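You operate a simulated robot arm through the tools that you are given. There is no shell and no other tool.

Carry out the task below with a simulated robot arm. There is one attempt and no reset: what you move stays moved.

TASK
Plug the work lamp into outlet 4, light it and meter its load.
Fine: the red plug, twisted home before breaker 4 goes on; meter dial to 4.

Only the result counts: the job must be done as asked and must still hold three seconds after the hand-in. Knocking over, shifting, dropping, spilling or breaking anything else fails it.

THE ROBOT
A 6-joint arm with a two-finger gripper, fixed in place. Base frame: the origin is on the floor under the middle of its stand, x ahead of it, y to its left, z up. Readings come in mm, degrees, newtons and seconds.
It reaches about 940 mm from its shoulder. Its first joint turns from -166.0 to 166.0 degrees. Payload 2.54 kg.
Tool frame: the origin (TCP) lies between the finger pads and is the grasp point; the fingertips stand 30 mm ahead of it; z points along the fingers, y is the line along which they close. The gripper opens to 116 mm; its body begins 95 mm behind the TCP.
Orientation is that of the tool frame in the base frame, as [roll, pitch, yaw] about the fixed x, y, z axes, in that order (R = Rz(yaw) Ry(pitch) Rx(roll)). With the fingers straight down and closing along the base's y, the tool's x points along the base's -x, its y along +y and its z along -z.

THE INTERFACE
- The arm moves only by the tool play_rows. Its argument "rows" is a list of rows, each a list of 7 numbers: the shift along the tool's x, y, z in cm, then the turn, a rotation vector about the tool's x, y, z in degrees, then the opening, from 0 (shut) to 1 (fully open). In form: [[tx, ty, tz, wx, wy, wz, jaw], ...]. A call has 1 to 20 rows; each row is the pose to reach, as a shift and turn from the pose commanded when the call began, along the tool's axes at that moment. Rows are played at 5 a second. More than 50 mm and 8.6 degrees between two rows, or a gripper value outside its range, and nothing of the call is played. Where a pose cannot be reached the arm comes as near as it can. A force on the tool above 90 N (or 10 N above the force at the start of the call, whichever is more), or a blocked arm, ends the call early, and 0.2 s more pass. Each finger travels about 72 mm/s and halts on what it meets, pressing with about 39 N; the grip force reading is that of the motor and also rises with nothing between the fingers. The clock runs only during rows and for 0.2 s after the last one: add rows that repeat a pose to give the fingers time. It gives the time, the measured TCP pose, the force on the tool (base axes), the opening and the grip force at its end, in the units of the frame above (readings bear some noise), with the torque about the TCP (base axes, N m) and any sound that the robot's microphone picked up.
- Cameras (640 x 400 px; columns grow to the right, rows downward): "scene" is fixed at [394.7, 509.5, 1702]; the picture's right is [-0.64, 0.77, 0.00], its down [0.41, 0.34, -0.85] and it looks along [-0.66, -0.54, -0.53] (base axes); focal length 214 px, centre (320, 200). "wrist" rides on the gripper at [69, -15, -122] in the tool frame; the picture's right is [0.21, 0.98, 0.00], its down [-0.83, 0.18, -0.53] and it looks along [-0.52, 0.11, 0.85] (tool axes); focal length 251 px, centre (320, 200).
- grab_frame(camera): a new picture of that camera. The clock stands still meanwhile.
- point_at(camera, pixels): there is no depth. For up to 12 entries [column, row, z] of the newest picture of that camera ("zoom" is the newest enlarged one), the place [x, y] in the base frame at which the ray of that pixel passes the height z, good to about 2 mm, but the place of the scene camera against the robot may be out by one fixed shift of up to 18 mm in any direction. The clock stands still meanwhile.
- close_up(camera, box): a new picture of the part [left, top, right, bottom] of that camera's present view, enlarged. The clock stands still meanwhile.
- job_done(): hands the job in; it is judged then, once.

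Open the gripper and draw the arm clear of the work before you hand the job in, unless the task says otherwise.

The tools are called after "Emit:" as a command line: name --pt "numbers of a row" for each row, then --argument value for the rest, lists and objects as JSON in quotes. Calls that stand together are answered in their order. play_rows: Moves the arm, as the interface text tells. Its arguments: {"type":"object","properties":{"rows":{"type":"array","items":{"type":"array","items":{"type":"number"}}}},"required":["rows"]} The other tools are called the same way: grab_frame (camera) takes a picture; point_at (camera, pixels) gives the place at which the rays of pixels pass given heights; close_up (camera, box) takes an enlarged picture of a part of a camera's view; job_done () hands the job in.

At the start:

```text
clock: 0.0
ee_pos: [200.5, 356.3, 1453.0]
tcp_rot: [180.0, 0.0, -180.0]
ft_force: [0.5, -0.3, 0.0]
moment: [-0.01, 0.0, 0.0]
gripper_width: 116.1
grip_force: 0.1
```

scene: 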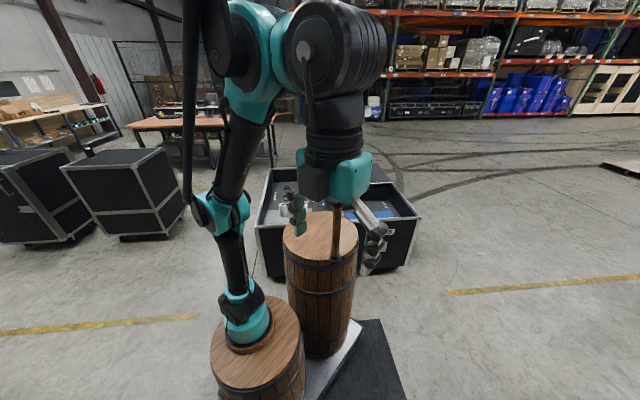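
wrist: 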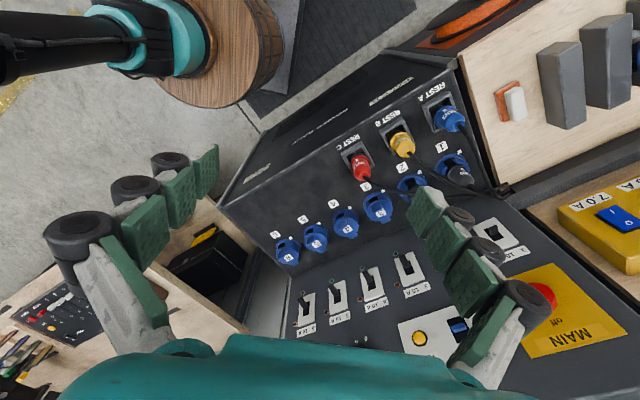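

The first wrist picture shows a power panel with outlets, parked plugs (red near 360,165), breakers and a MAIN plate. I take enlarged views to read the labels.

Emit:
close_up --camera "wrist" --box '[220, 80, 540, 280]'

Emit:
close_up --camera "wrist" --box '[260, 220, 640, 400]'

Emit:
close_up --camera "scene" --box '[220, 120, 460, 300]'

Emit:
close_up --camera "wrist" --box '[420, 0, 640, 280]'

Emit:
close_up --camera "wrist" --box '[0, 200, 260, 400]'

```text
2.00 times, centred on (380, 180) of wrist
```

zoom: 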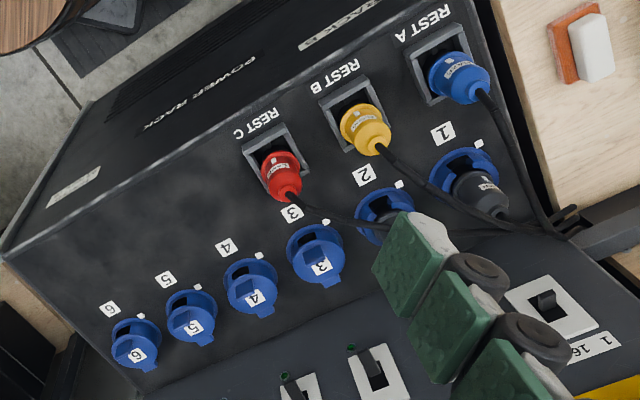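

```text
1.68 times, centred on (450, 310) of wrist
```

zoom: 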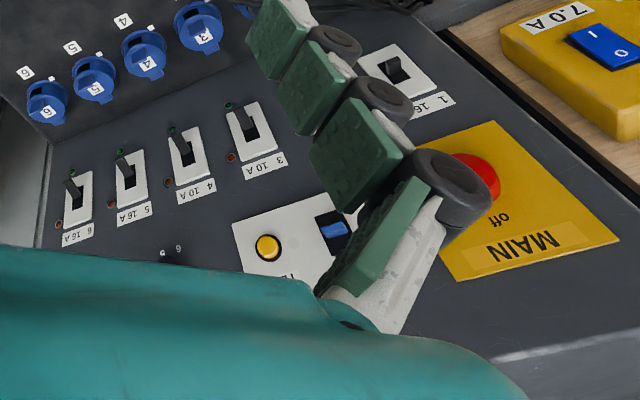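

```text
2.22 times, centred on (340, 210) of scene
```

zoom: 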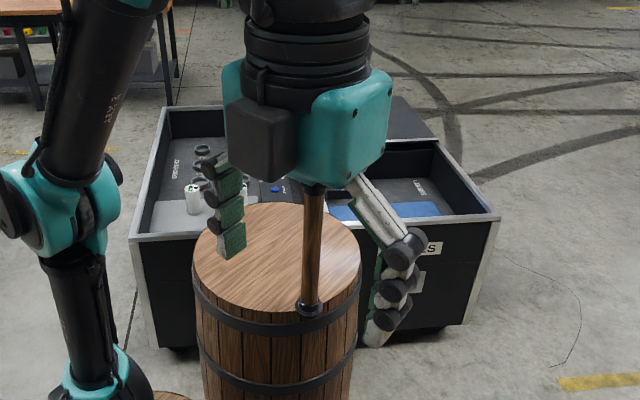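

```text
1.43 times, centred on (530, 140) of wrist
```

zoom: 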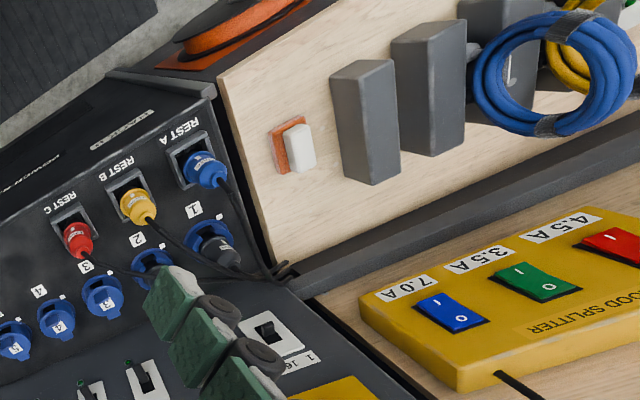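

```text
2.00 times, centred on (130, 300) of wrist
```

zoom: 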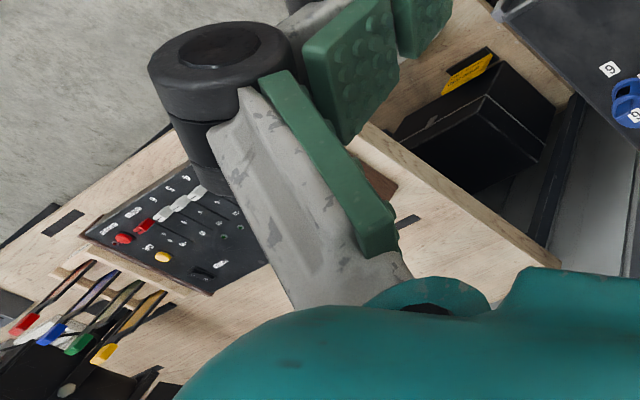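

The wrist view shows rack, sockets and switch console from one side only; I query ray positions for key pixels at several heights, so that a second view can triangulate them.

Emit:
grab_frame --camera "wrist"

Emit:
point_at --camera "wrist" --pixels '[[346, 222, 1000], [346, 222, 1200], [361, 167, 1000], [361, 167, 1200], [372, 276, 1000], [372, 276, 1200], [543, 294, 1000], [543, 294, 1200], [419, 338, 1000], [419, 338, 1200], [190, 50, 800], [447, 118, 1000]]'

Emit:
play_rows --pt "0 3 0 0 0 0 1" --pt "0 6 0 0 0 0 1" --pt "0 10 0 0 0 0 1" --pt "0 10 0 0 0 0 1"

Emit:
grab_frame --camera "wrist"

```text
taken
```

wrist: 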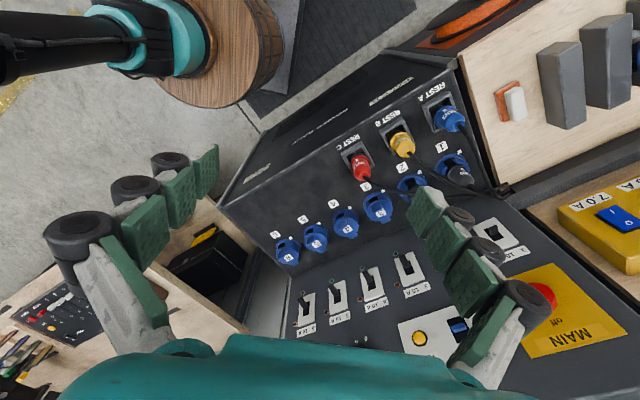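

```text
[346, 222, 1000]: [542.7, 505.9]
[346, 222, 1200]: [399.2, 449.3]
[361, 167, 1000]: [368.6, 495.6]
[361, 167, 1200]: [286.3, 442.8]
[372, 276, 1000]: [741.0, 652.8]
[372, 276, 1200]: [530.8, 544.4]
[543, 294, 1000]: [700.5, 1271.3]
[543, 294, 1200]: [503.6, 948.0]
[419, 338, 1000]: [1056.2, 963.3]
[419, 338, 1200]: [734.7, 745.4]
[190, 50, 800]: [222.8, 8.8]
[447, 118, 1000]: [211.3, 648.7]
```

```text
clock: 1.0
ee_pos: [201.9, 445.1, 1441.1]
tcp_rot: [-180.0, 0.0, -179.9]
ft_force: [-0.4, 1.3, 0.1]
moment: [-0.04, 0.01, -0.04]
gripper_width: 116.1
grip_force: 0.1
out of reach, approached as far as the arm can: row 3, 4
```

```text
taken
```

wrist: 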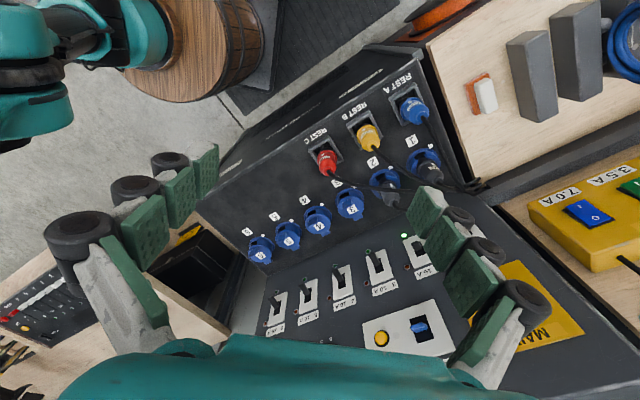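

Rays from the two views put outlet 4 near (558, 511, ~980), the red plug near (369, 497, ~1015) and breaker 4 near (668, 607, ~1080), roughly. I lower the arm for a closer view with a vertical baseline.

Emit:
play_rows --pt "0 0 4 0 0 0 1" --pt "0 0 8 0 0 0 1" --pt "0 0 12 0 0 0 1" --pt "0 0 16 0 0 0 1" --pt "0 0 16 0 0 0 1"

Emit:
grab_frame --camera "wrist"

Emit:
close_up --camera "wrist" --box '[180, 40, 500, 240]'

Emit:
close_up --camera "wrist" --box '[320, 150, 640, 350]'

```text
clock: 2.2
ee_pos: [201.6, 443.9, 1281.8]
tcp_rot: [180.0, 0.0, 180.0]
ft_force: [-0.1, 0.4, -0.2]
moment: [0.01, 0.0, -0.01]
gripper_width: 116.0
grip_force: 0.1
```

```text
taken
```

wrist: 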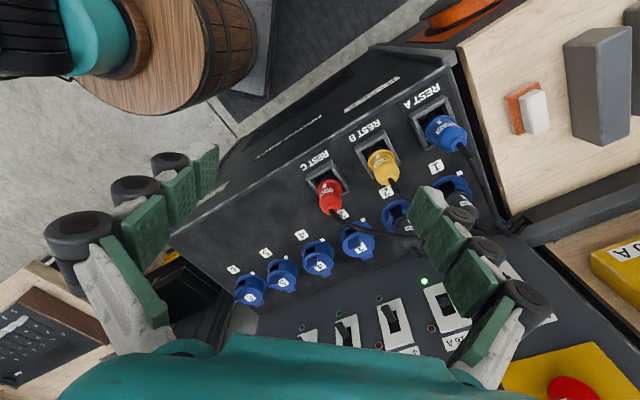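

```text
2.00 times, centred on (340, 140) of wrist
```

zoom: 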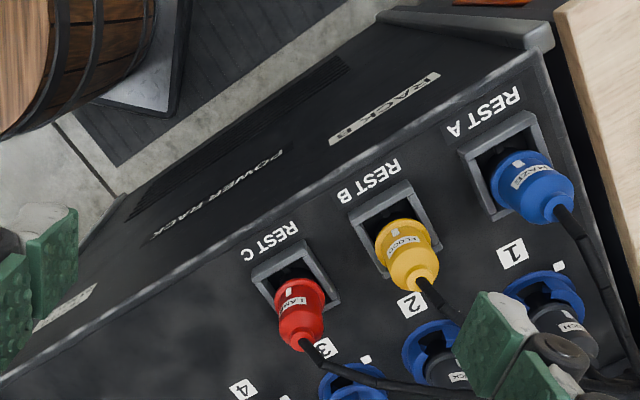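

```text
2.00 times, centred on (480, 250) of wrist
```

zoom: 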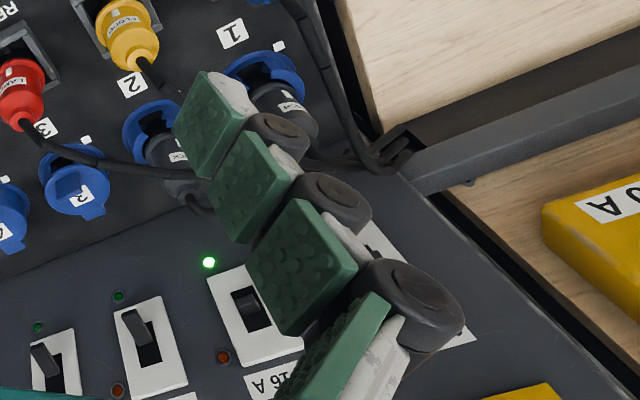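

View 3 is closer: red LAMP plug at (330,195), outlet 4 at (317,258), breakers 3/4 at (393,320)/(345,330). I get their rays from this view.

Emit:
point_at --camera "wrist" --pixels '[[330, 195, 900], [330, 195, 1000], [317, 258, 900], [317, 258, 1000], [345, 332, 900], [345, 332, 1000], [447, 310, 900], [447, 310, 1000], [172, 236, 900], [172, 236, 1000], [446, 67, 900], [446, 67, 1000]]'

Emit:
play_rows --pt "-3 0 0 0 0 0 1" --pt "-6 0 0 0 0 0 1" --pt "-9 0 0 0 0 0 1" --pt "-12 0 0 0 0 0 1" --pt "-15 0 0 0 0 0 1" --pt "-15 0 0 0 0 0 1"

Emit:
grab_frame --camera "wrist"

```text
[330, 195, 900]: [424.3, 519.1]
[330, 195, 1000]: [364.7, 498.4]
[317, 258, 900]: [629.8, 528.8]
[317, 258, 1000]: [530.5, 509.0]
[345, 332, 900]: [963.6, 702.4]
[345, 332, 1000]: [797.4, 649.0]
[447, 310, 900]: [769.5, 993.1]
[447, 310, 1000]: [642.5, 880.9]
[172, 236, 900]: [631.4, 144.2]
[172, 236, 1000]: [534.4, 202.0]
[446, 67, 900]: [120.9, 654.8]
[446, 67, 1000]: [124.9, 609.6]
```

```text
clock: 3.6
ee_pos: [350.8, 445.6, 1279.3]
tcp_rot: [-180.0, 0.0, 179.9]
ft_force: [0.8, -0.7, 1.1]
moment: [-0.02, 0.03, -0.01]
gripper_width: 116.0
grip_force: 0.1
```

```text
taken
```

wrist: 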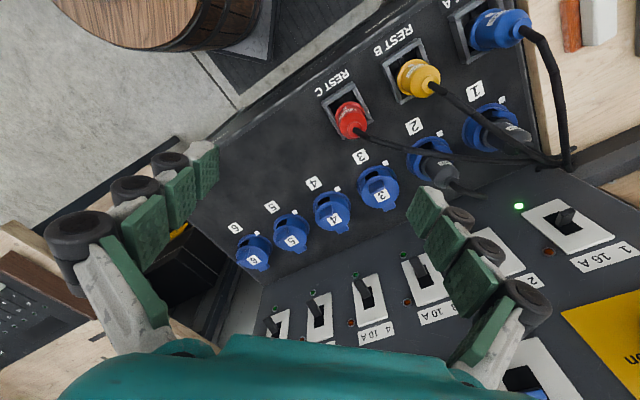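

View 4: red plug at (350,118), outlet 4 at (332,212), breaker 4 near (367,293). I query the same points to triangulate.

Emit:
point_at --camera "wrist" --pixels '[[350, 118, 900], [350, 118, 1000], [332, 212, 900], [332, 212, 1000], [367, 293, 900], [367, 293, 1000], [422, 272, 900], [422, 272, 1000], [187, 212, 900], [187, 212, 1000], [493, 125, 900], [493, 125, 1000]]'

Emit:
close_up --camera "wrist" --box '[200, 60, 440, 260]'

Emit:
close_up --camera "wrist" --box '[240, 180, 640, 400]'

```text
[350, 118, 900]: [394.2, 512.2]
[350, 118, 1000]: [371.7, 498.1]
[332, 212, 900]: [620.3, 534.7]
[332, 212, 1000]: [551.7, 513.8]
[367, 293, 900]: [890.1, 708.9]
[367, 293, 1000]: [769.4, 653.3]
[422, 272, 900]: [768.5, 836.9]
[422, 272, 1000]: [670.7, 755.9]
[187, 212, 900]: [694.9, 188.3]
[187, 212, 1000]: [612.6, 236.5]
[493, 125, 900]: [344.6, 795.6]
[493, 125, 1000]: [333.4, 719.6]
```

```text
2.00 times, centred on (320, 160) of wrist
```

zoom: 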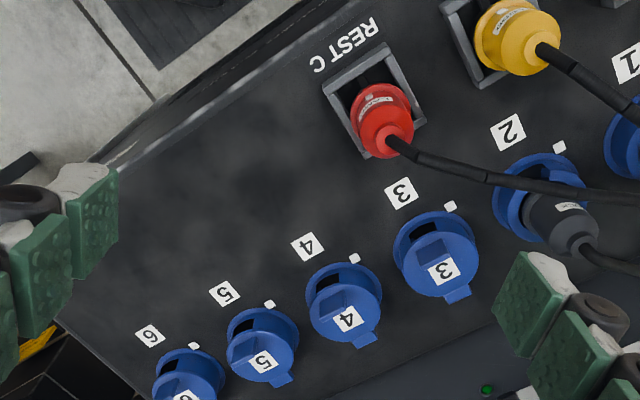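

```text
1.60 times, centred on (440, 290) of wrist
```

zoom: 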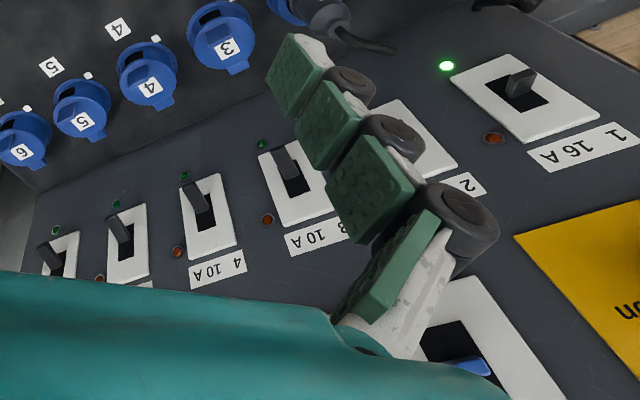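

Triangulation gives the red plug near (376, 501, 981) and outlet 4 near (599, 525, 931). I go closer to look at outlet 4 and its lid, keeping the fingertips well above.

Emit:
play_rows --pt "-2.5 1 2 0 0 0 1" --pt "-5 2 5 0 0 0 1" --pt "-8 3 8 0 0 0 1" --pt "-11 4 11 0 0 0 1" --pt "-13.5 5 13 0 0 0 1" --pt "-13.5 5 13 0 0 0 1"

Emit:
grab_frame --camera "wrist"

Emit:
close_up --camera "wrist" --box '[220, 60, 460, 210]'

Emit:
close_up --camera "wrist" --box '[200, 180, 440, 330]'

```text
clock: 5.0
ee_pos: [485.1, 496.1, 1148.5]
tcp_rot: [179.9, -0.1, 180.0]
ft_force: [0.0, -0.2, 0.1]
moment: [0.01, 0.01, 0.03]
gripper_width: 115.8
grip_force: 0.0
```

```text
taken
```

wrist: 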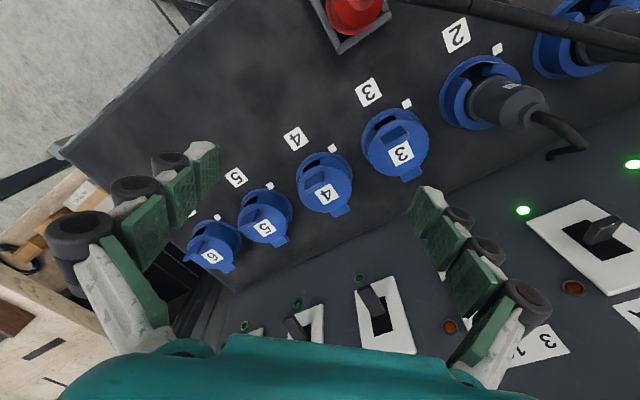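

```text
2.67 times, centred on (340, 135) of wrist
```

zoom: 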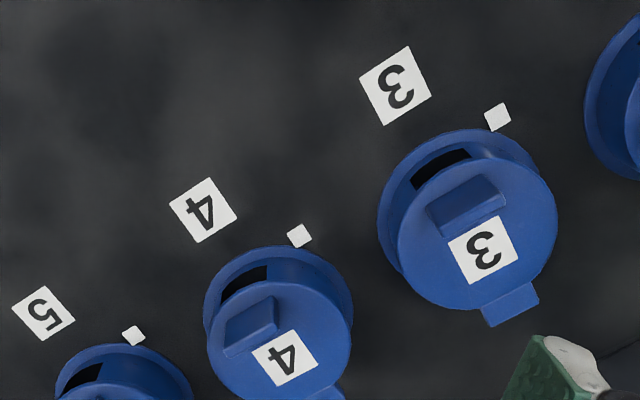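

```text
2.67 times, centred on (320, 255) of wrist
```

zoom: 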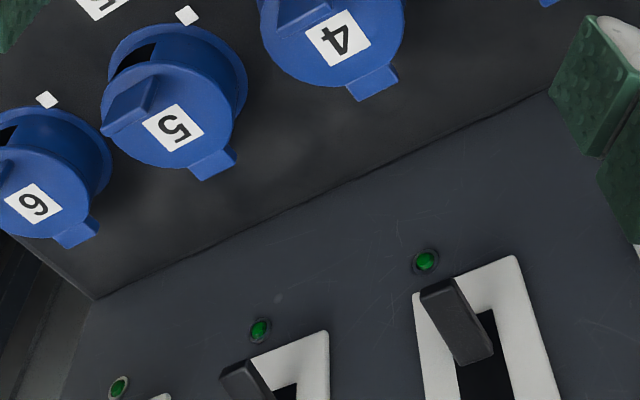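

Outlet lids show a digit, a tab and a lug; I need another direction to understand them. I rise a little and turn the tool about its own axis so the camera looks back from the other side.

Emit:
play_rows --pt "0 0 -3 0 0 8 1" --pt "-1 0 -6 0 0 16 1" --pt "-2 0 -8 0 0 24 1" --pt "-3 0 -10 0 0 32 1" --pt "-4 0 -10 0 0 40 1" --pt "-5 0 -10 0 0 48 1" --pt "-6 0 -10 0 0 56 1" --pt "-7 0 -10 0 0 64 1" --pt "-8 0 -10 0 0 72 1" --pt "-9 0 -10 0 0 80 1" --pt "-10 0 -10 0 0 88 1" --pt "-10 0 -10 0 0 90 1"

Emit:
grab_frame --camera "wrist"

```text
clock: 7.6
ee_pos: [586.7, 493.3, 1249.2]
tcp_rot: [-180.0, 0.0, 89.8]
ft_force: [-0.6, 0.7, -0.6]
moment: [-0.03, -0.01, 0.01]
gripper_width: 116.0
grip_force: 0.1
```

```text
taken
```

wrist: 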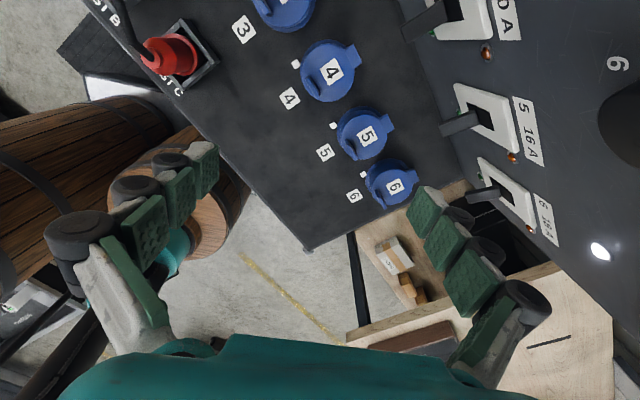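

Now the camera looks from +y toward -y: outlet 4 at (330,70), breaker 5 and 6 on the right, a meter dial with "6" at the right edge. I zoom in on these.

Emit:
close_up --camera "wrist" --box '[220, 0, 460, 210]'

Emit:
close_up --camera "wrist" --box '[400, 0, 640, 270]'

Emit:
point_at --camera "wrist" --pixels '[[331, 70, 900], [331, 70, 1000], [366, 136, 900], [366, 136, 1000], [393, 186, 900], [393, 186, 1000], [305, 250, 900], [305, 250, 1000], [465, 185, 900], [465, 185, 1000], [525, 133, 900], [525, 133, 1000]]'

```text
1.90 times, centred on (340, 105) of wrist
```

zoom: 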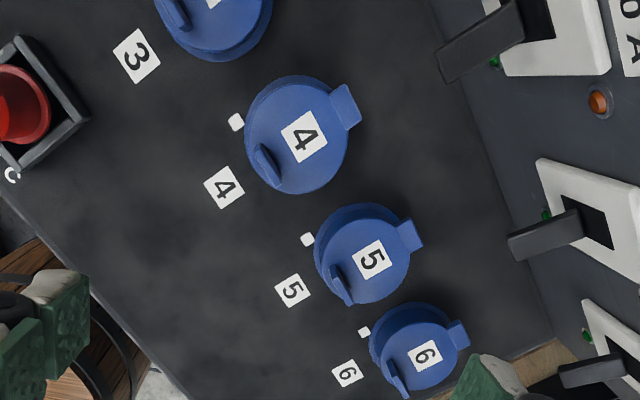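

```text
1.48 times, centred on (520, 135) of wrist
```

zoom: 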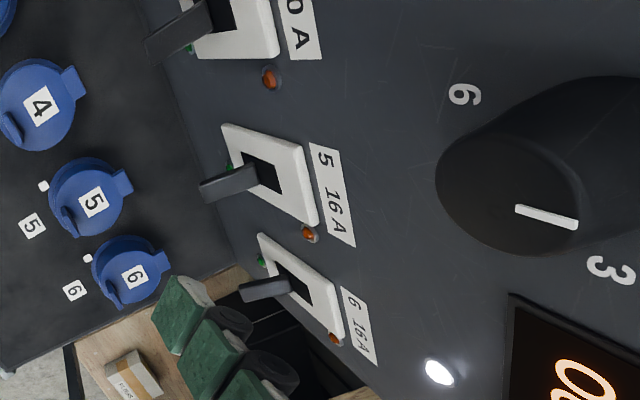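

```text
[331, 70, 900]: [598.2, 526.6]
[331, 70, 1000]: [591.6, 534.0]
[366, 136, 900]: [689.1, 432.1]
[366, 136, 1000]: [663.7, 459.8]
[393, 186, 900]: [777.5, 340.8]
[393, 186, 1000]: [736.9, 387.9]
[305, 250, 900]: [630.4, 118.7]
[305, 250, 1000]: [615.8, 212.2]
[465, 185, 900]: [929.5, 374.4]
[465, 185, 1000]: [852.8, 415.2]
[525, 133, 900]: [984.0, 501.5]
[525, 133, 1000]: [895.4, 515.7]
```

The outlet row runs from outlet 6 (763,358) through 4 (596,528) toward outlet 1 at about 45° yaw, and plug axes look vertical. I move and turn so the camera faces the rack squarely near outlets 1/2 to see how plugged-in plugs sit (white marks).

Emit:
play_rows --pt "0.5 -1.5 0 0 0 -8 1" --pt "1 -3 0 0 0 -16 1" --pt "1.5 -4.5 0 0 0 -24 1" --pt "2 -6 0 0 0 -32 1" --pt "2.5 -7.5 0 0 0 -40 1" --pt "3 -9 0.5 0 0 -48 1" --pt "3.5 -10.5 1 0 0 -56 1" --pt "4 -12 1.5 0 0 -64 1" --pt "4.5 -13.5 2 0 0 -72 1" --pt "5 -15 2.5 0 0 -80 1" --pt "5.5 -16.5 3 0 0 -88 1" --pt "6 -18 3.5 0 0 -96 1" --pt "6.6 -19.5 4 0 0 -104 1" --pt "7.2 -21 5 0 0 -112 1" --pt "7.8 -22.5 6 0 0 -120 1" --pt "8.5 -23.5 6.7 0 0 -128 1" --pt "9 -23.8 7.1 0 0 -134.8 1" --pt "9 -23.8 7.1 0 0 -134.8 1"

Emit:
grab_frame --camera "wrist"

```text
clock: 11.4
ee_pos: [346.6, 584.9, 1178.4]
tcp_rot: [180.0, 0.0, -135.1]
ft_force: [0.9, -1.0, -0.1]
moment: [0.0, -0.01, -0.02]
gripper_width: 116.0
grip_force: 0.1
```

```text
taken
```

wrist: 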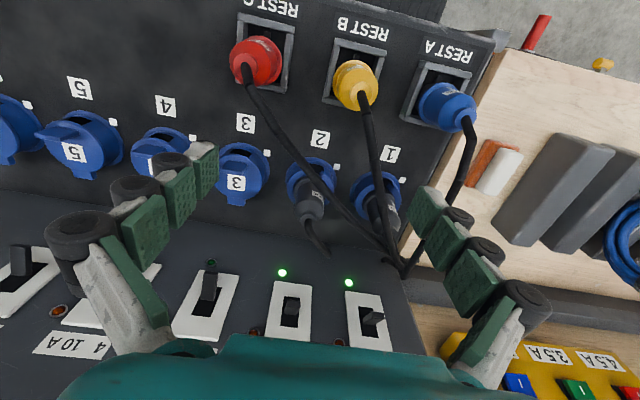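

Outlets 1 and 2 with grey plugs are at (375,200) and (312,190). I zoom in on them and on the red plug at (255,60).

Emit:
close_up --camera "wrist" --box '[270, 130, 420, 260]'

Emit:
close_up --camera "wrist" --box '[210, 0, 490, 140]'

Emit:
close_up --camera "wrist" --box '[0, 60, 280, 240]'

Emit:
close_up --camera "wrist" --box '[160, 240, 420, 400]'

```text
3.08 times, centred on (345, 195) of wrist
```

zoom: 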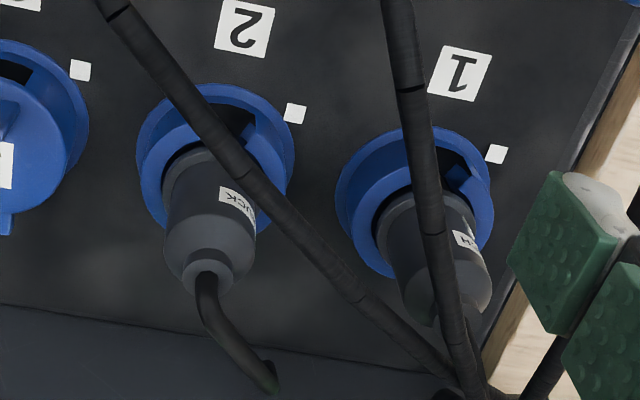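

```text
2.29 times, centred on (350, 70) of wrist
```

zoom: 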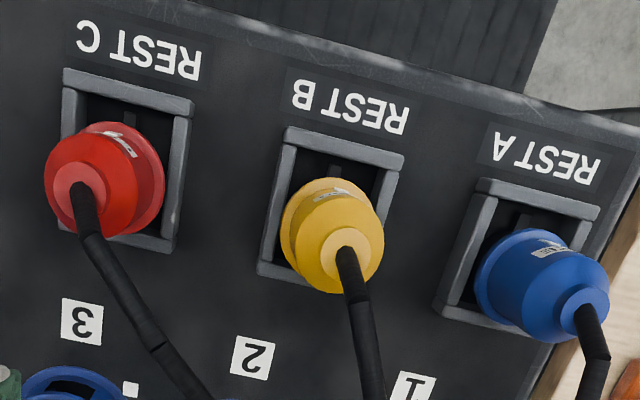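

```text
2.22 times, centred on (140, 150) of wrist
```

zoom: 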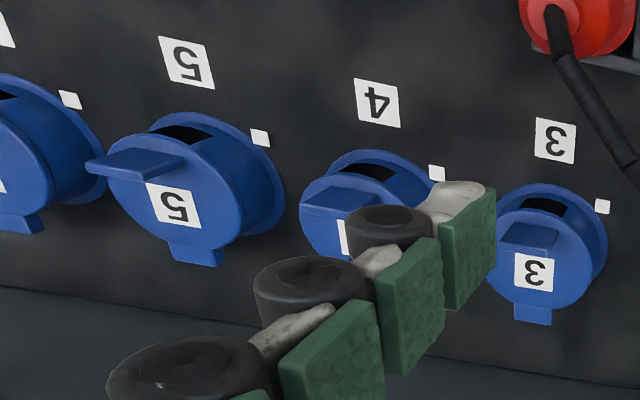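

```text
2.46 times, centred on (290, 320) of wrist
```

zoom: 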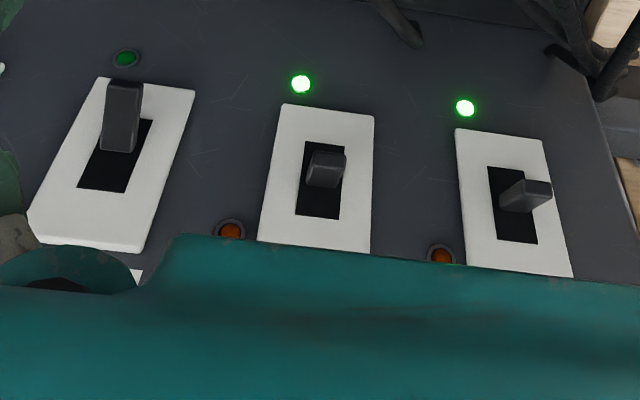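

Breakers 1 and 2 are on (green LEDs; toggles point away from the LEDs side), 3 off. I now take a low-angle look at outlet 4 from the robot side: move sideways first, then down with the tool tilted 30°.

Emit:
play_rows --pt "0 -4 0 0 -5 0 1" --pt "0 -8 0 0 -10 0 1" --pt "0 -12 0 0 -15 0 1" --pt "0.2 -16 0 0 -20 0 1" --pt "0.4 -20 0 0 -25 0 1" --pt "0.6 -23.2 2 0 -30 0 1" --pt "0.6 -23.2 6 0 -30 0 1" --pt "0.6 -23.2 10 0 -30 0 1" --pt "0.6 -23.2 13 0 -30 0 1" --pt "0.6 -23.2 13 0 -30 0 1"

Emit:
grab_frame --camera "wrist"

Emit:
close_up --camera "wrist" --box '[220, 60, 460, 260]'

```text
clock: 13.6
ee_pos: [505.3, 416.2, 1048.9]
tcp_rot: [180.0, 30.0, -135.2]
ft_force: [0.5, 1.0, -0.1]
moment: [0.0, -0.03, 0.0]
gripper_width: 116.0
grip_force: 0.0
```

```text
taken
```

wrist: 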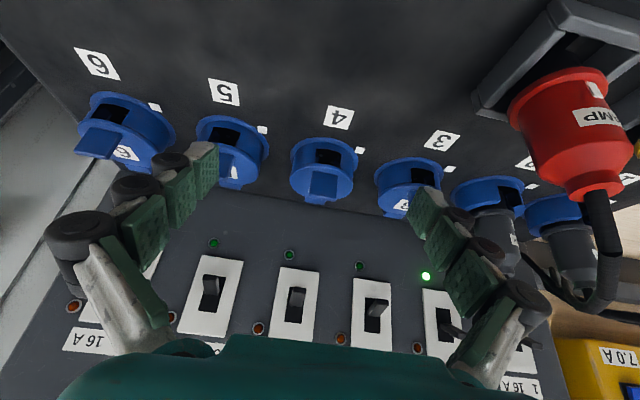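

```text
2.00 times, centred on (340, 160) of wrist
```

zoom: 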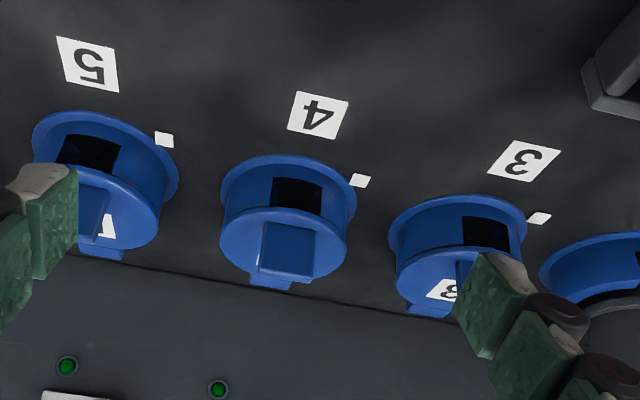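

Outlet 4 at (323,170) is a collar with a dark side window and a lid with a fin near the robot side and a tab (hinge?) on the far side. I zoom in further for details, including the red plug at (575,125).

Emit:
close_up --camera "wrist" --box '[275, 120, 375, 215]'

Emit:
close_up --camera "wrist" --box '[440, 0, 640, 320]'

Emit:
close_up --camera "wrist" --box '[160, 220, 560, 380]'

Emit:
point_at --camera "wrist" --pixels '[[323, 170, 900], [323, 170, 1000], [322, 186, 950], [296, 290, 1000], [296, 290, 1100], [377, 308, 1000], [377, 308, 1100], [211, 290, 1000], [211, 290, 1100], [575, 130, 950], [575, 130, 1000]]'

```text
4.21 times, centred on (325, 168) of wrist
```

zoom: 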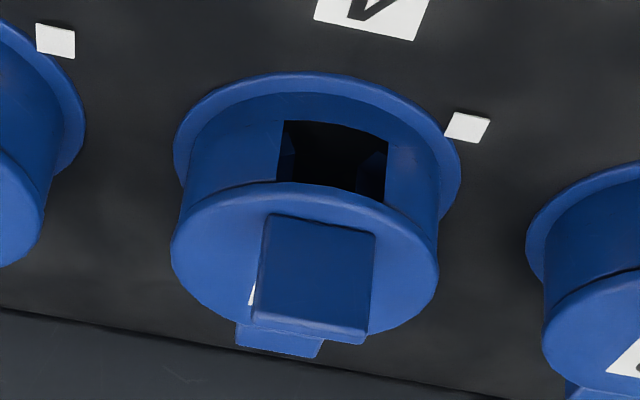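

```text
1.25 times, centred on (540, 160) of wrist
```

zoom: 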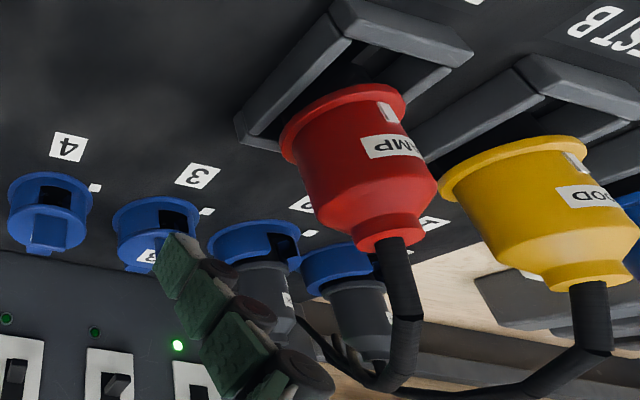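

```text
1.60 times, centred on (360, 300) of wrist
```

zoom: 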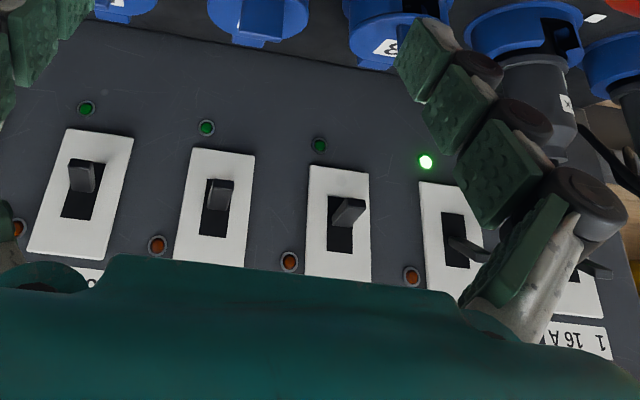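

```text
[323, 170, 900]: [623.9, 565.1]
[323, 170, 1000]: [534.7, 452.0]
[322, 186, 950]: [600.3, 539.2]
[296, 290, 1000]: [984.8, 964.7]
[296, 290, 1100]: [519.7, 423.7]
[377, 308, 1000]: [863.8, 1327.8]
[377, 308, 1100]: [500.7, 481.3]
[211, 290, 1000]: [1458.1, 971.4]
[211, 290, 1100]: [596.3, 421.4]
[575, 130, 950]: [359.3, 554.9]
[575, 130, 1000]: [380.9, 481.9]
```

The red plug is a bottle-shaped LAMP plug, rim down, with its white mark facing roughly toward the robot side. I move to view the red plug centred from a low angle to measure it.

Emit:
play_rows --pt "2.6 2.8 -1.2 0 0 0 1" --pt "5.2 5.6 -2.4 0 0 0 1" --pt "7.8 8.4 -3.6 0 0 0 1" --pt "10.4 11.2 -4.8 0 0 0 1" --pt "13.05 14.0 -5.9 0 0 0 1" --pt "13.05 14.0 -5.9 0 0 0 1"

Emit:
grab_frame --camera "wrist"

Emit:
close_up --camera "wrist" --box '[240, 60, 440, 260]'

```text
clock: 15.0
ee_pos: [304.5, 415.5, 1034.1]
tcp_rot: [-180.0, 30.1, -135.2]
ft_force: [0.4, 0.3, -0.6]
moment: [-0.01, 0.04, -0.01]
gripper_width: 115.8
grip_force: 0.1
```

```text
taken
```

wrist: 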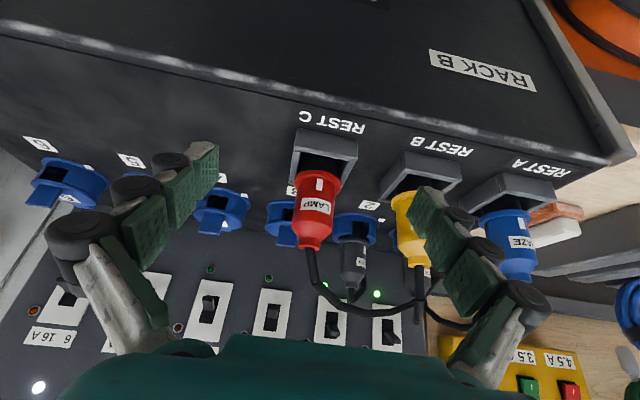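

```text
2.00 times, centred on (340, 160) of wrist
```

zoom: 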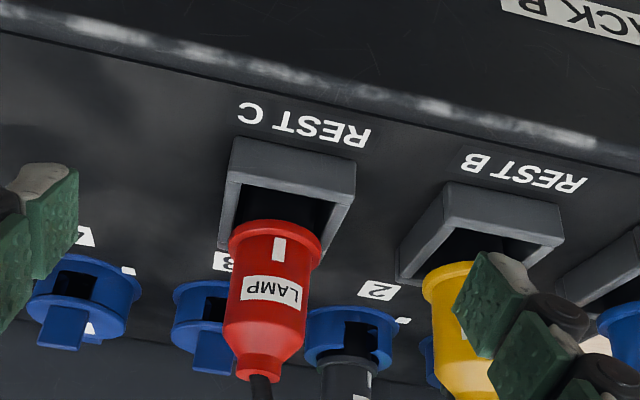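

The red plug (rim ~51 mm, body ~46 mm diameter) stands in REST C with its white mark facing the robot side, the same side as outlet 4's dark window. I zoom in on the plugged-in outlet 2 and the rests for comparison.

Emit:
close_up --camera "wrist" --box '[320, 195, 400, 245]'

Emit:
close_up --camera "wrist" --box '[280, 120, 380, 190]'

Emit:
close_up --camera "wrist" --box '[180, 165, 300, 255]'

Emit:
close_up --camera "wrist" --box '[100, 230, 440, 400]'

```text
8.00 times, centred on (360, 220) of wrist
```

zoom: 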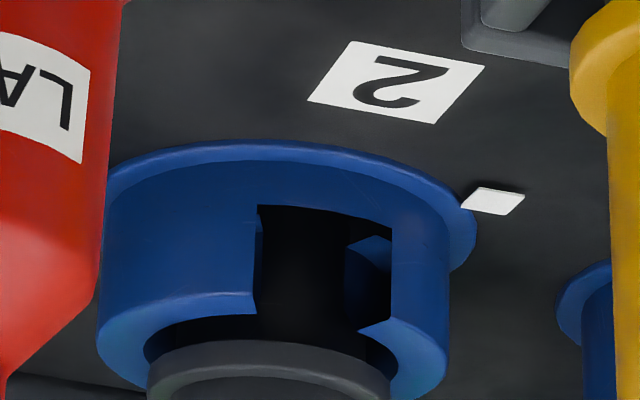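

```text
5.71 times, centred on (330, 155) of wrist
```

zoom: 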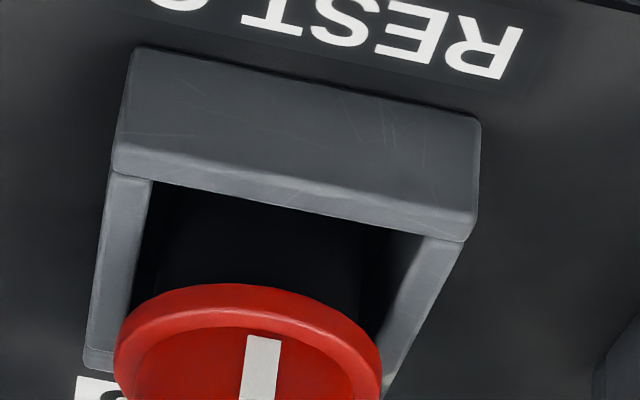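

```text
4.44 times, centred on (240, 210) of wrist
```

zoom: 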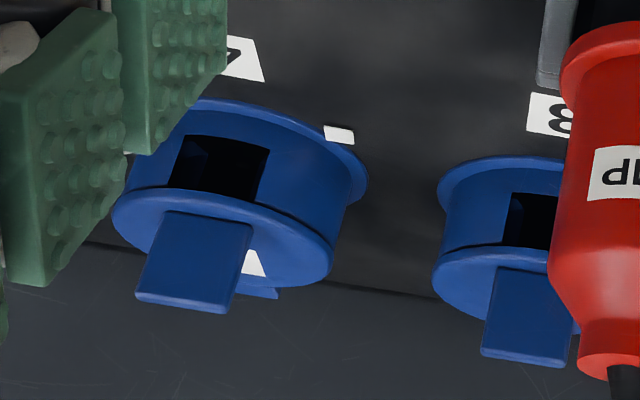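

```text
1.88 times, centred on (270, 315) of wrist
```

zoom: 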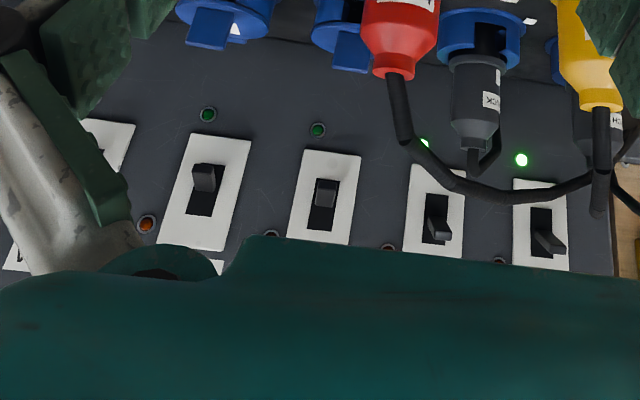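

Outlet 2's collar shows an L-shaped slot open at the robot side and running toward the white dot side, so: insert with mark toward the robot side, then twist clockwise (from above) ~45° to the dot. Next I take a straight-down view over outlet 4 to locate lid and fin precisely.

Emit:
play_rows --pt "-1.8 0 -3.2 0 0 0 1" --pt "-3.7 0 -6.4 0 4 0 1" --pt "-5.5 0 -9.5 0 10 0 1" --pt "-8.8 -1.59 -7.04 0 17 0 1" --pt "-12.1 -3.17 -4.58 0 24 0 1" --pt "-15.4 -4.76 -2.13 0 31 0 1" --pt "-18.7 -6.34 0.33 0 38 0 1" --pt "-22.0 -7.93 2.79 0 45 0 1" --pt "-25.3 -9.51 5.24 0 53 0 1" --pt "-28.6 -11.1 7.7 0 60 0 1" --pt "-28.6 -11.1 7.7 0 60 0 1"

Emit:
grab_frame --camera "wrist"

Emit:
close_up --camera "wrist" --box '[240, 130, 400, 250]'

```text
clock: 17.4
ee_pos: [569.1, 531.8, 1114.9]
tcp_rot: [179.0, -25.3, -134.5]
ft_force: [0.7, 0.9, -0.5]
moment: [0.04, 0.06, 0.01]
gripper_width: 116.1
grip_force: 0.0
out of reach, approached as far as the arm can: row 10, 11
```

```text
taken
```

wrist: 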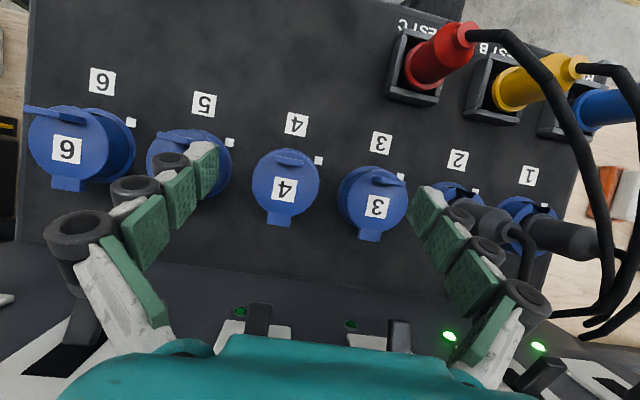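

```text
3.33 times, centred on (320, 190) of wrist
```

zoom: 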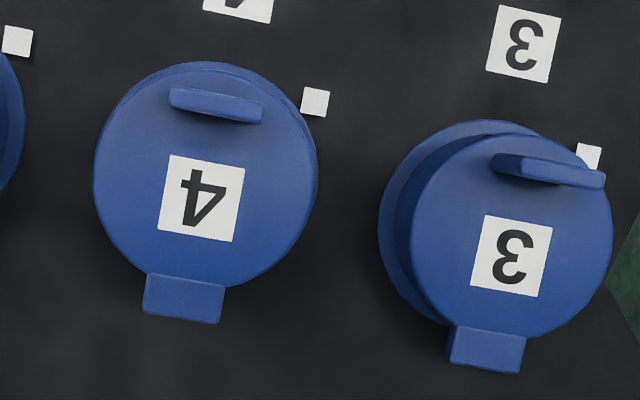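

Clear top view: lid 4 with fin (thin plate across, zoom (217,105)) on the robot side and hinge tab at zoom (184,298). I query base positions of these points.

Emit:
point_at --camera "zoom" --pixels '[[217, 105, 950], [217, 105, 1000], [172, 98, 970], [262, 113, 970], [205, 176, 930], [205, 176, 960], [184, 298, 930], [184, 298, 960], [314, 102, 890], [314, 102, 920], [142, 298, 940], [224, 298, 940]]'

Emit:
point_at --camera "wrist" --pixels '[[440, 55, 950], [440, 55, 1000], [467, 33, 980], [467, 33, 1020], [412, 72, 900], [412, 72, 950], [259, 318, 1000], [259, 318, 1050], [241, 312, 1000], [350, 324, 1000], [29, 240, 905], [583, 70, 905]]'

```text
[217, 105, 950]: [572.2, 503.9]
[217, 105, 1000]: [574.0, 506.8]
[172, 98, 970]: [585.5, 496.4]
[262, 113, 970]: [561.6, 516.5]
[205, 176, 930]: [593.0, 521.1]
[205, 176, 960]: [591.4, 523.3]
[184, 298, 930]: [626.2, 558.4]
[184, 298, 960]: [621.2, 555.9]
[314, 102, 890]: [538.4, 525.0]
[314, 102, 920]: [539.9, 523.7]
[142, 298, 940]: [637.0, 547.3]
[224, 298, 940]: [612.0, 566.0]
```

```text
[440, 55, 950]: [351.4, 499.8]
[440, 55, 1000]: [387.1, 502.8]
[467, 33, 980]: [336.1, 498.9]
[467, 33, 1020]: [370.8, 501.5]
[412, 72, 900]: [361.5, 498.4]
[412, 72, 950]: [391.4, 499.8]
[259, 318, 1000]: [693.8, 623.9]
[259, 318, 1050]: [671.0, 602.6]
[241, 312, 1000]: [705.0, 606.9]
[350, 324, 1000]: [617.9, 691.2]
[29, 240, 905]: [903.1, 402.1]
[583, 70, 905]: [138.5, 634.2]
```

I check the row direction using the six number labels on the panel, (101,82) to (528,177).

Emit:
point_at --camera "wrist" --pixels '[[101, 82, 905], [204, 103, 905], [296, 124, 905], [381, 142, 905], [458, 160, 905], [528, 177, 905], [101, 82, 880], [528, 177, 880], [296, 124, 880], [132, 122, 905], [319, 160, 905], [475, 190, 905]]'

```text
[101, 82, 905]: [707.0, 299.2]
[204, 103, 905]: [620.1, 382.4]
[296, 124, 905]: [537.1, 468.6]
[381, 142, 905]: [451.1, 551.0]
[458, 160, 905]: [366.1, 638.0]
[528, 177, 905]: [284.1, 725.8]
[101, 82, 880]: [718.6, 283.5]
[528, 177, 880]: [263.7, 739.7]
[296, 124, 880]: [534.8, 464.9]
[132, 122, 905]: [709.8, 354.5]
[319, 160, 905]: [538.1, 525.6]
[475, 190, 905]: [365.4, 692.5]
```

Row azimuth is 134.7°, spacing 120 mm; lid 4 centre ≈ (592, 522), label 77 mm in front. I take a second, tilted view of outlet 4 with the tool vertical for height triangulation.

Emit:
play_rows --pt "0.5 -0.8 1.8 0.2 -6 0.2 1" --pt "1.1 -1.7 3.7 0.5 -13 0.4 1" --pt "1.7 -2.6 5.6 0.8 -19 0.6 1" --pt "2.33 -3.5 7.62 1 -25.3 0.8 1" --pt "2.33 -3.5 7.62 1 -25.3 0.8 1"

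Emit:
grab_frame --camera "wrist"

Emit:
close_up --camera "wrist" --box '[240, 110, 400, 230]'

```text
clock: 18.6
ee_pos: [571.3, 476.4, 1052.5]
tcp_rot: [-179.5, -0.4, -136.1]
ft_force: [-0.7, 0.1, 0.3]
moment: [0.0, 0.03, -0.02]
gripper_width: 115.9
grip_force: 0.1
```

```text
taken
```

wrist: 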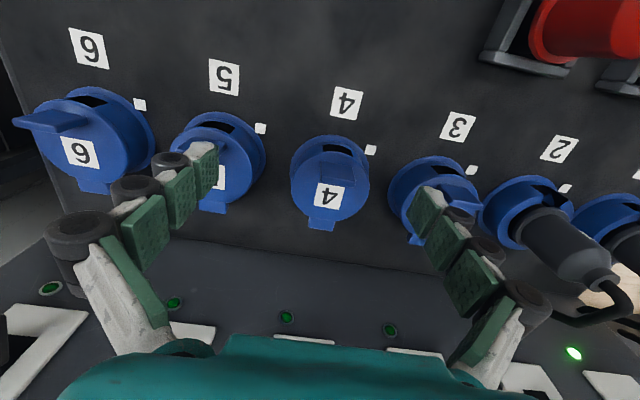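

```text
3.33 times, centred on (320, 170) of wrist
```

zoom: 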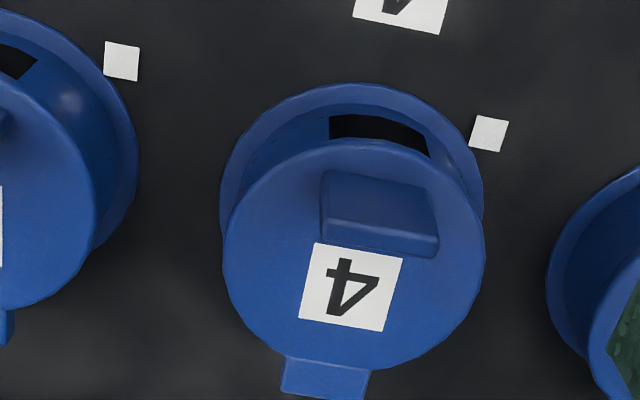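

Second view of outlet 4: I query the same features (fin top, lid centre, tab, dot, label) here to solve heights.

Emit:
point_at --camera "zoom" --pixels '[[380, 243, 950], [380, 243, 1000], [325, 228, 970], [438, 250, 970], [353, 254, 930], [353, 254, 960], [325, 378, 930], [325, 378, 960], [489, 133, 890], [489, 133, 920], [379, 178, 940], [379, 178, 970]]'

Emit:
point_at --camera "wrist" --pixels '[[347, 102, 905], [347, 102, 880], [371, 150, 905], [371, 150, 880], [287, 316, 950], [287, 316, 1000], [389, 329, 950], [389, 329, 1000], [89, 48, 905], [459, 126, 905], [559, 148, 905], [559, 148, 880]]'

```text
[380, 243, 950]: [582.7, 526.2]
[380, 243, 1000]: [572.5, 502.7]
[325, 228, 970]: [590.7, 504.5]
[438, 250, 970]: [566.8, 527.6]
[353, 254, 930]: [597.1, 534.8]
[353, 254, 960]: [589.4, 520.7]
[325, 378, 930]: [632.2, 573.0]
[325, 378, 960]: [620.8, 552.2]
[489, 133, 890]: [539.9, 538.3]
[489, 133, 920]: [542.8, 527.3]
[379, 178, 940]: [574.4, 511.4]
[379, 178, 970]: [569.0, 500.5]
```

```text
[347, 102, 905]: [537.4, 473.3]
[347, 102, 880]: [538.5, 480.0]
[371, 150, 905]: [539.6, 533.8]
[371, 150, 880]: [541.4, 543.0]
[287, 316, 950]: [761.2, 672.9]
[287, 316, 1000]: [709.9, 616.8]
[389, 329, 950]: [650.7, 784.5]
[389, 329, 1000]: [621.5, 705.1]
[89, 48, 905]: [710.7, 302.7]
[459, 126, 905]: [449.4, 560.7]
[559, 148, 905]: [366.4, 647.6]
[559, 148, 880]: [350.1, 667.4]
```

Solved heights: panel ≈ z 920, lid top ≈ 953 at (592,523), fin top ≈ (573.7, 506.4, 993), hinge tab ≈ (622,556,956). I move over the fin with fingers across its 33 mm width, partly closed, and check the reading before descending.

Emit:
play_rows --pt "-0.8 0.7 0 -0.2 -0.2 -0.3 0.8" --pt "-1.6 1.4 0 -0.4 -0.3 -0.6 0.65" --pt "-2.25 2.0 0 -0.5 -0.4 -0.8 0.6" --pt "-2.25 2.0 0 -0.5 -0.4 -0.8 0.6" --pt "-2.25 2.0 0 -0.5 -0.4 -0.8 0.6"

Emit:
grab_frame --camera "wrist"

```text
clock: 19.8
ee_pos: [572.9, 506.9, 1051.9]
tcp_rot: [-180.0, -0.1, -135.2]
ft_force: [-0.4, -0.1, 0.2]
moment: [-0.02, 0.0, 0.02]
gripper_width: 69.6
grip_force: 0.0
```

```text
taken
```

wrist: 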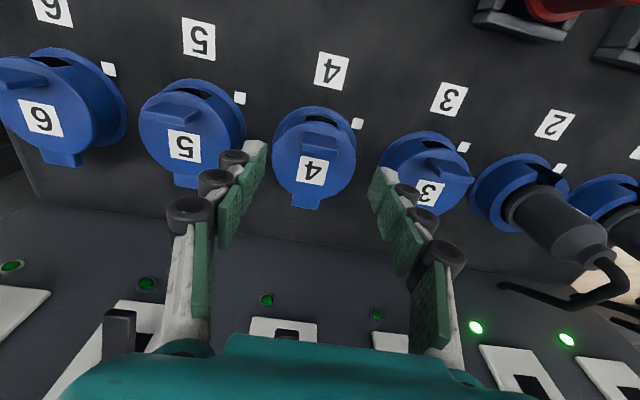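

Fingers straddle the fin at (320,142). I descend 60 mm to put the pads around the fin.

Emit:
play_rows --pt "0 0 2 0 0 0 0.6" --pt "0 0 4 0 0 0 0.6" --pt "0 0 5.4 0 0 0 0.6" --pt "0 0 6.0 0 0 0 0.6" --pt "0 0 6.0 0 0 0 0.6"

Emit:
close_up --camera "wrist" --box '[200, 80, 440, 280]'

```text
clock: 21.0
ee_pos: [573.1, 506.7, 992.0]
tcp_rot: [180.0, -0.1, -135.2]
ft_force: [-0.1, 1.4, 0.1]
moment: [-0.01, 0.0, 0.01]
gripper_width: 69.5
grip_force: 0.1
```

```text
2.00 times, centred on (320, 180) of wrist
```

zoom: 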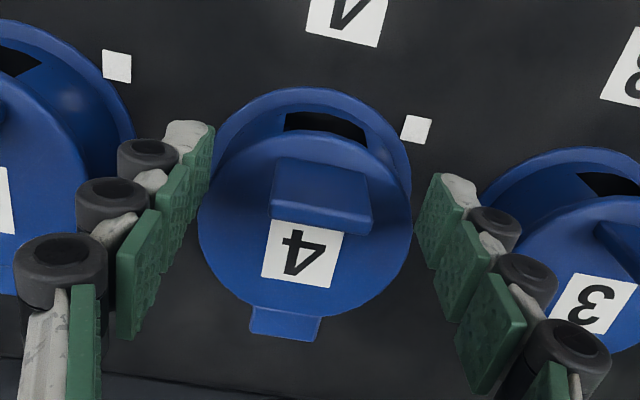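

Fin is centred between the pads. I close the fingers on it.

Emit:
play_rows --pt "0 0 0 0 0 0 0.4" --pt "0 0 0 0 0 0 0.2" --pt "0 0 0 0 0 0 0.2" --pt "0 0 0 0 0 0 0.2"

Emit:
close_up --camera "wrist" --box '[200, 80, 440, 280]'

```text
clock: 22.0
ee_pos: [572.7, 506.9, 991.5]
tcp_rot: [180.0, 0.0, -135.3]
ft_force: [-0.1, 0.3, 0.2]
moment: [0.03, 0.0, 0.12]
gripper_width: 28.7
grip_force: 45.1
```

```text
2.00 times, centred on (320, 180) of wrist
```

zoom: 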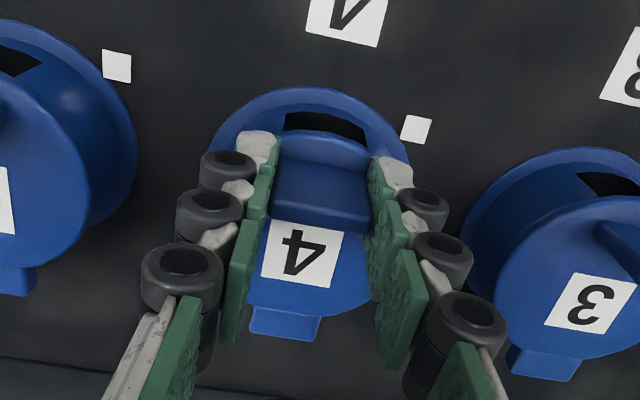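

Grip holds the fin (28.7 mm). I start lifting along an arc about the hinge side, first 20°, and read the force.

Emit:
play_rows --pt "-0.4 0 -0.55 0 0 0 0.2" --pt "-0.82 0 -1.09 0 0 0 0.2" --pt "-1.3 0 -1.57 0 0 0 0.2" --pt "-1.82 0 -2.02 0 0 0 0.2" --pt "-1.82 0 -2.02 0 0 0 0.2"

Emit:
close_up --camera "wrist" --box '[200, 80, 440, 280]'

```text
clock: 23.2
ee_pos: [585.5, 519.0, 1013.9]
tcp_rot: [-180.0, -0.2, -135.4]
ft_force: [-17.4, -28.6, 5.2]
moment: [-1.25, 1.06, 0.07]
gripper_width: 28.7
grip_force: 45.4
```

```text
2.00 times, centred on (320, 180) of wrist
```

zoom: 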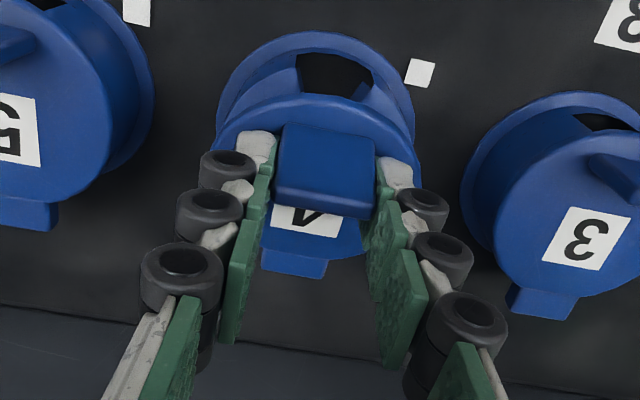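

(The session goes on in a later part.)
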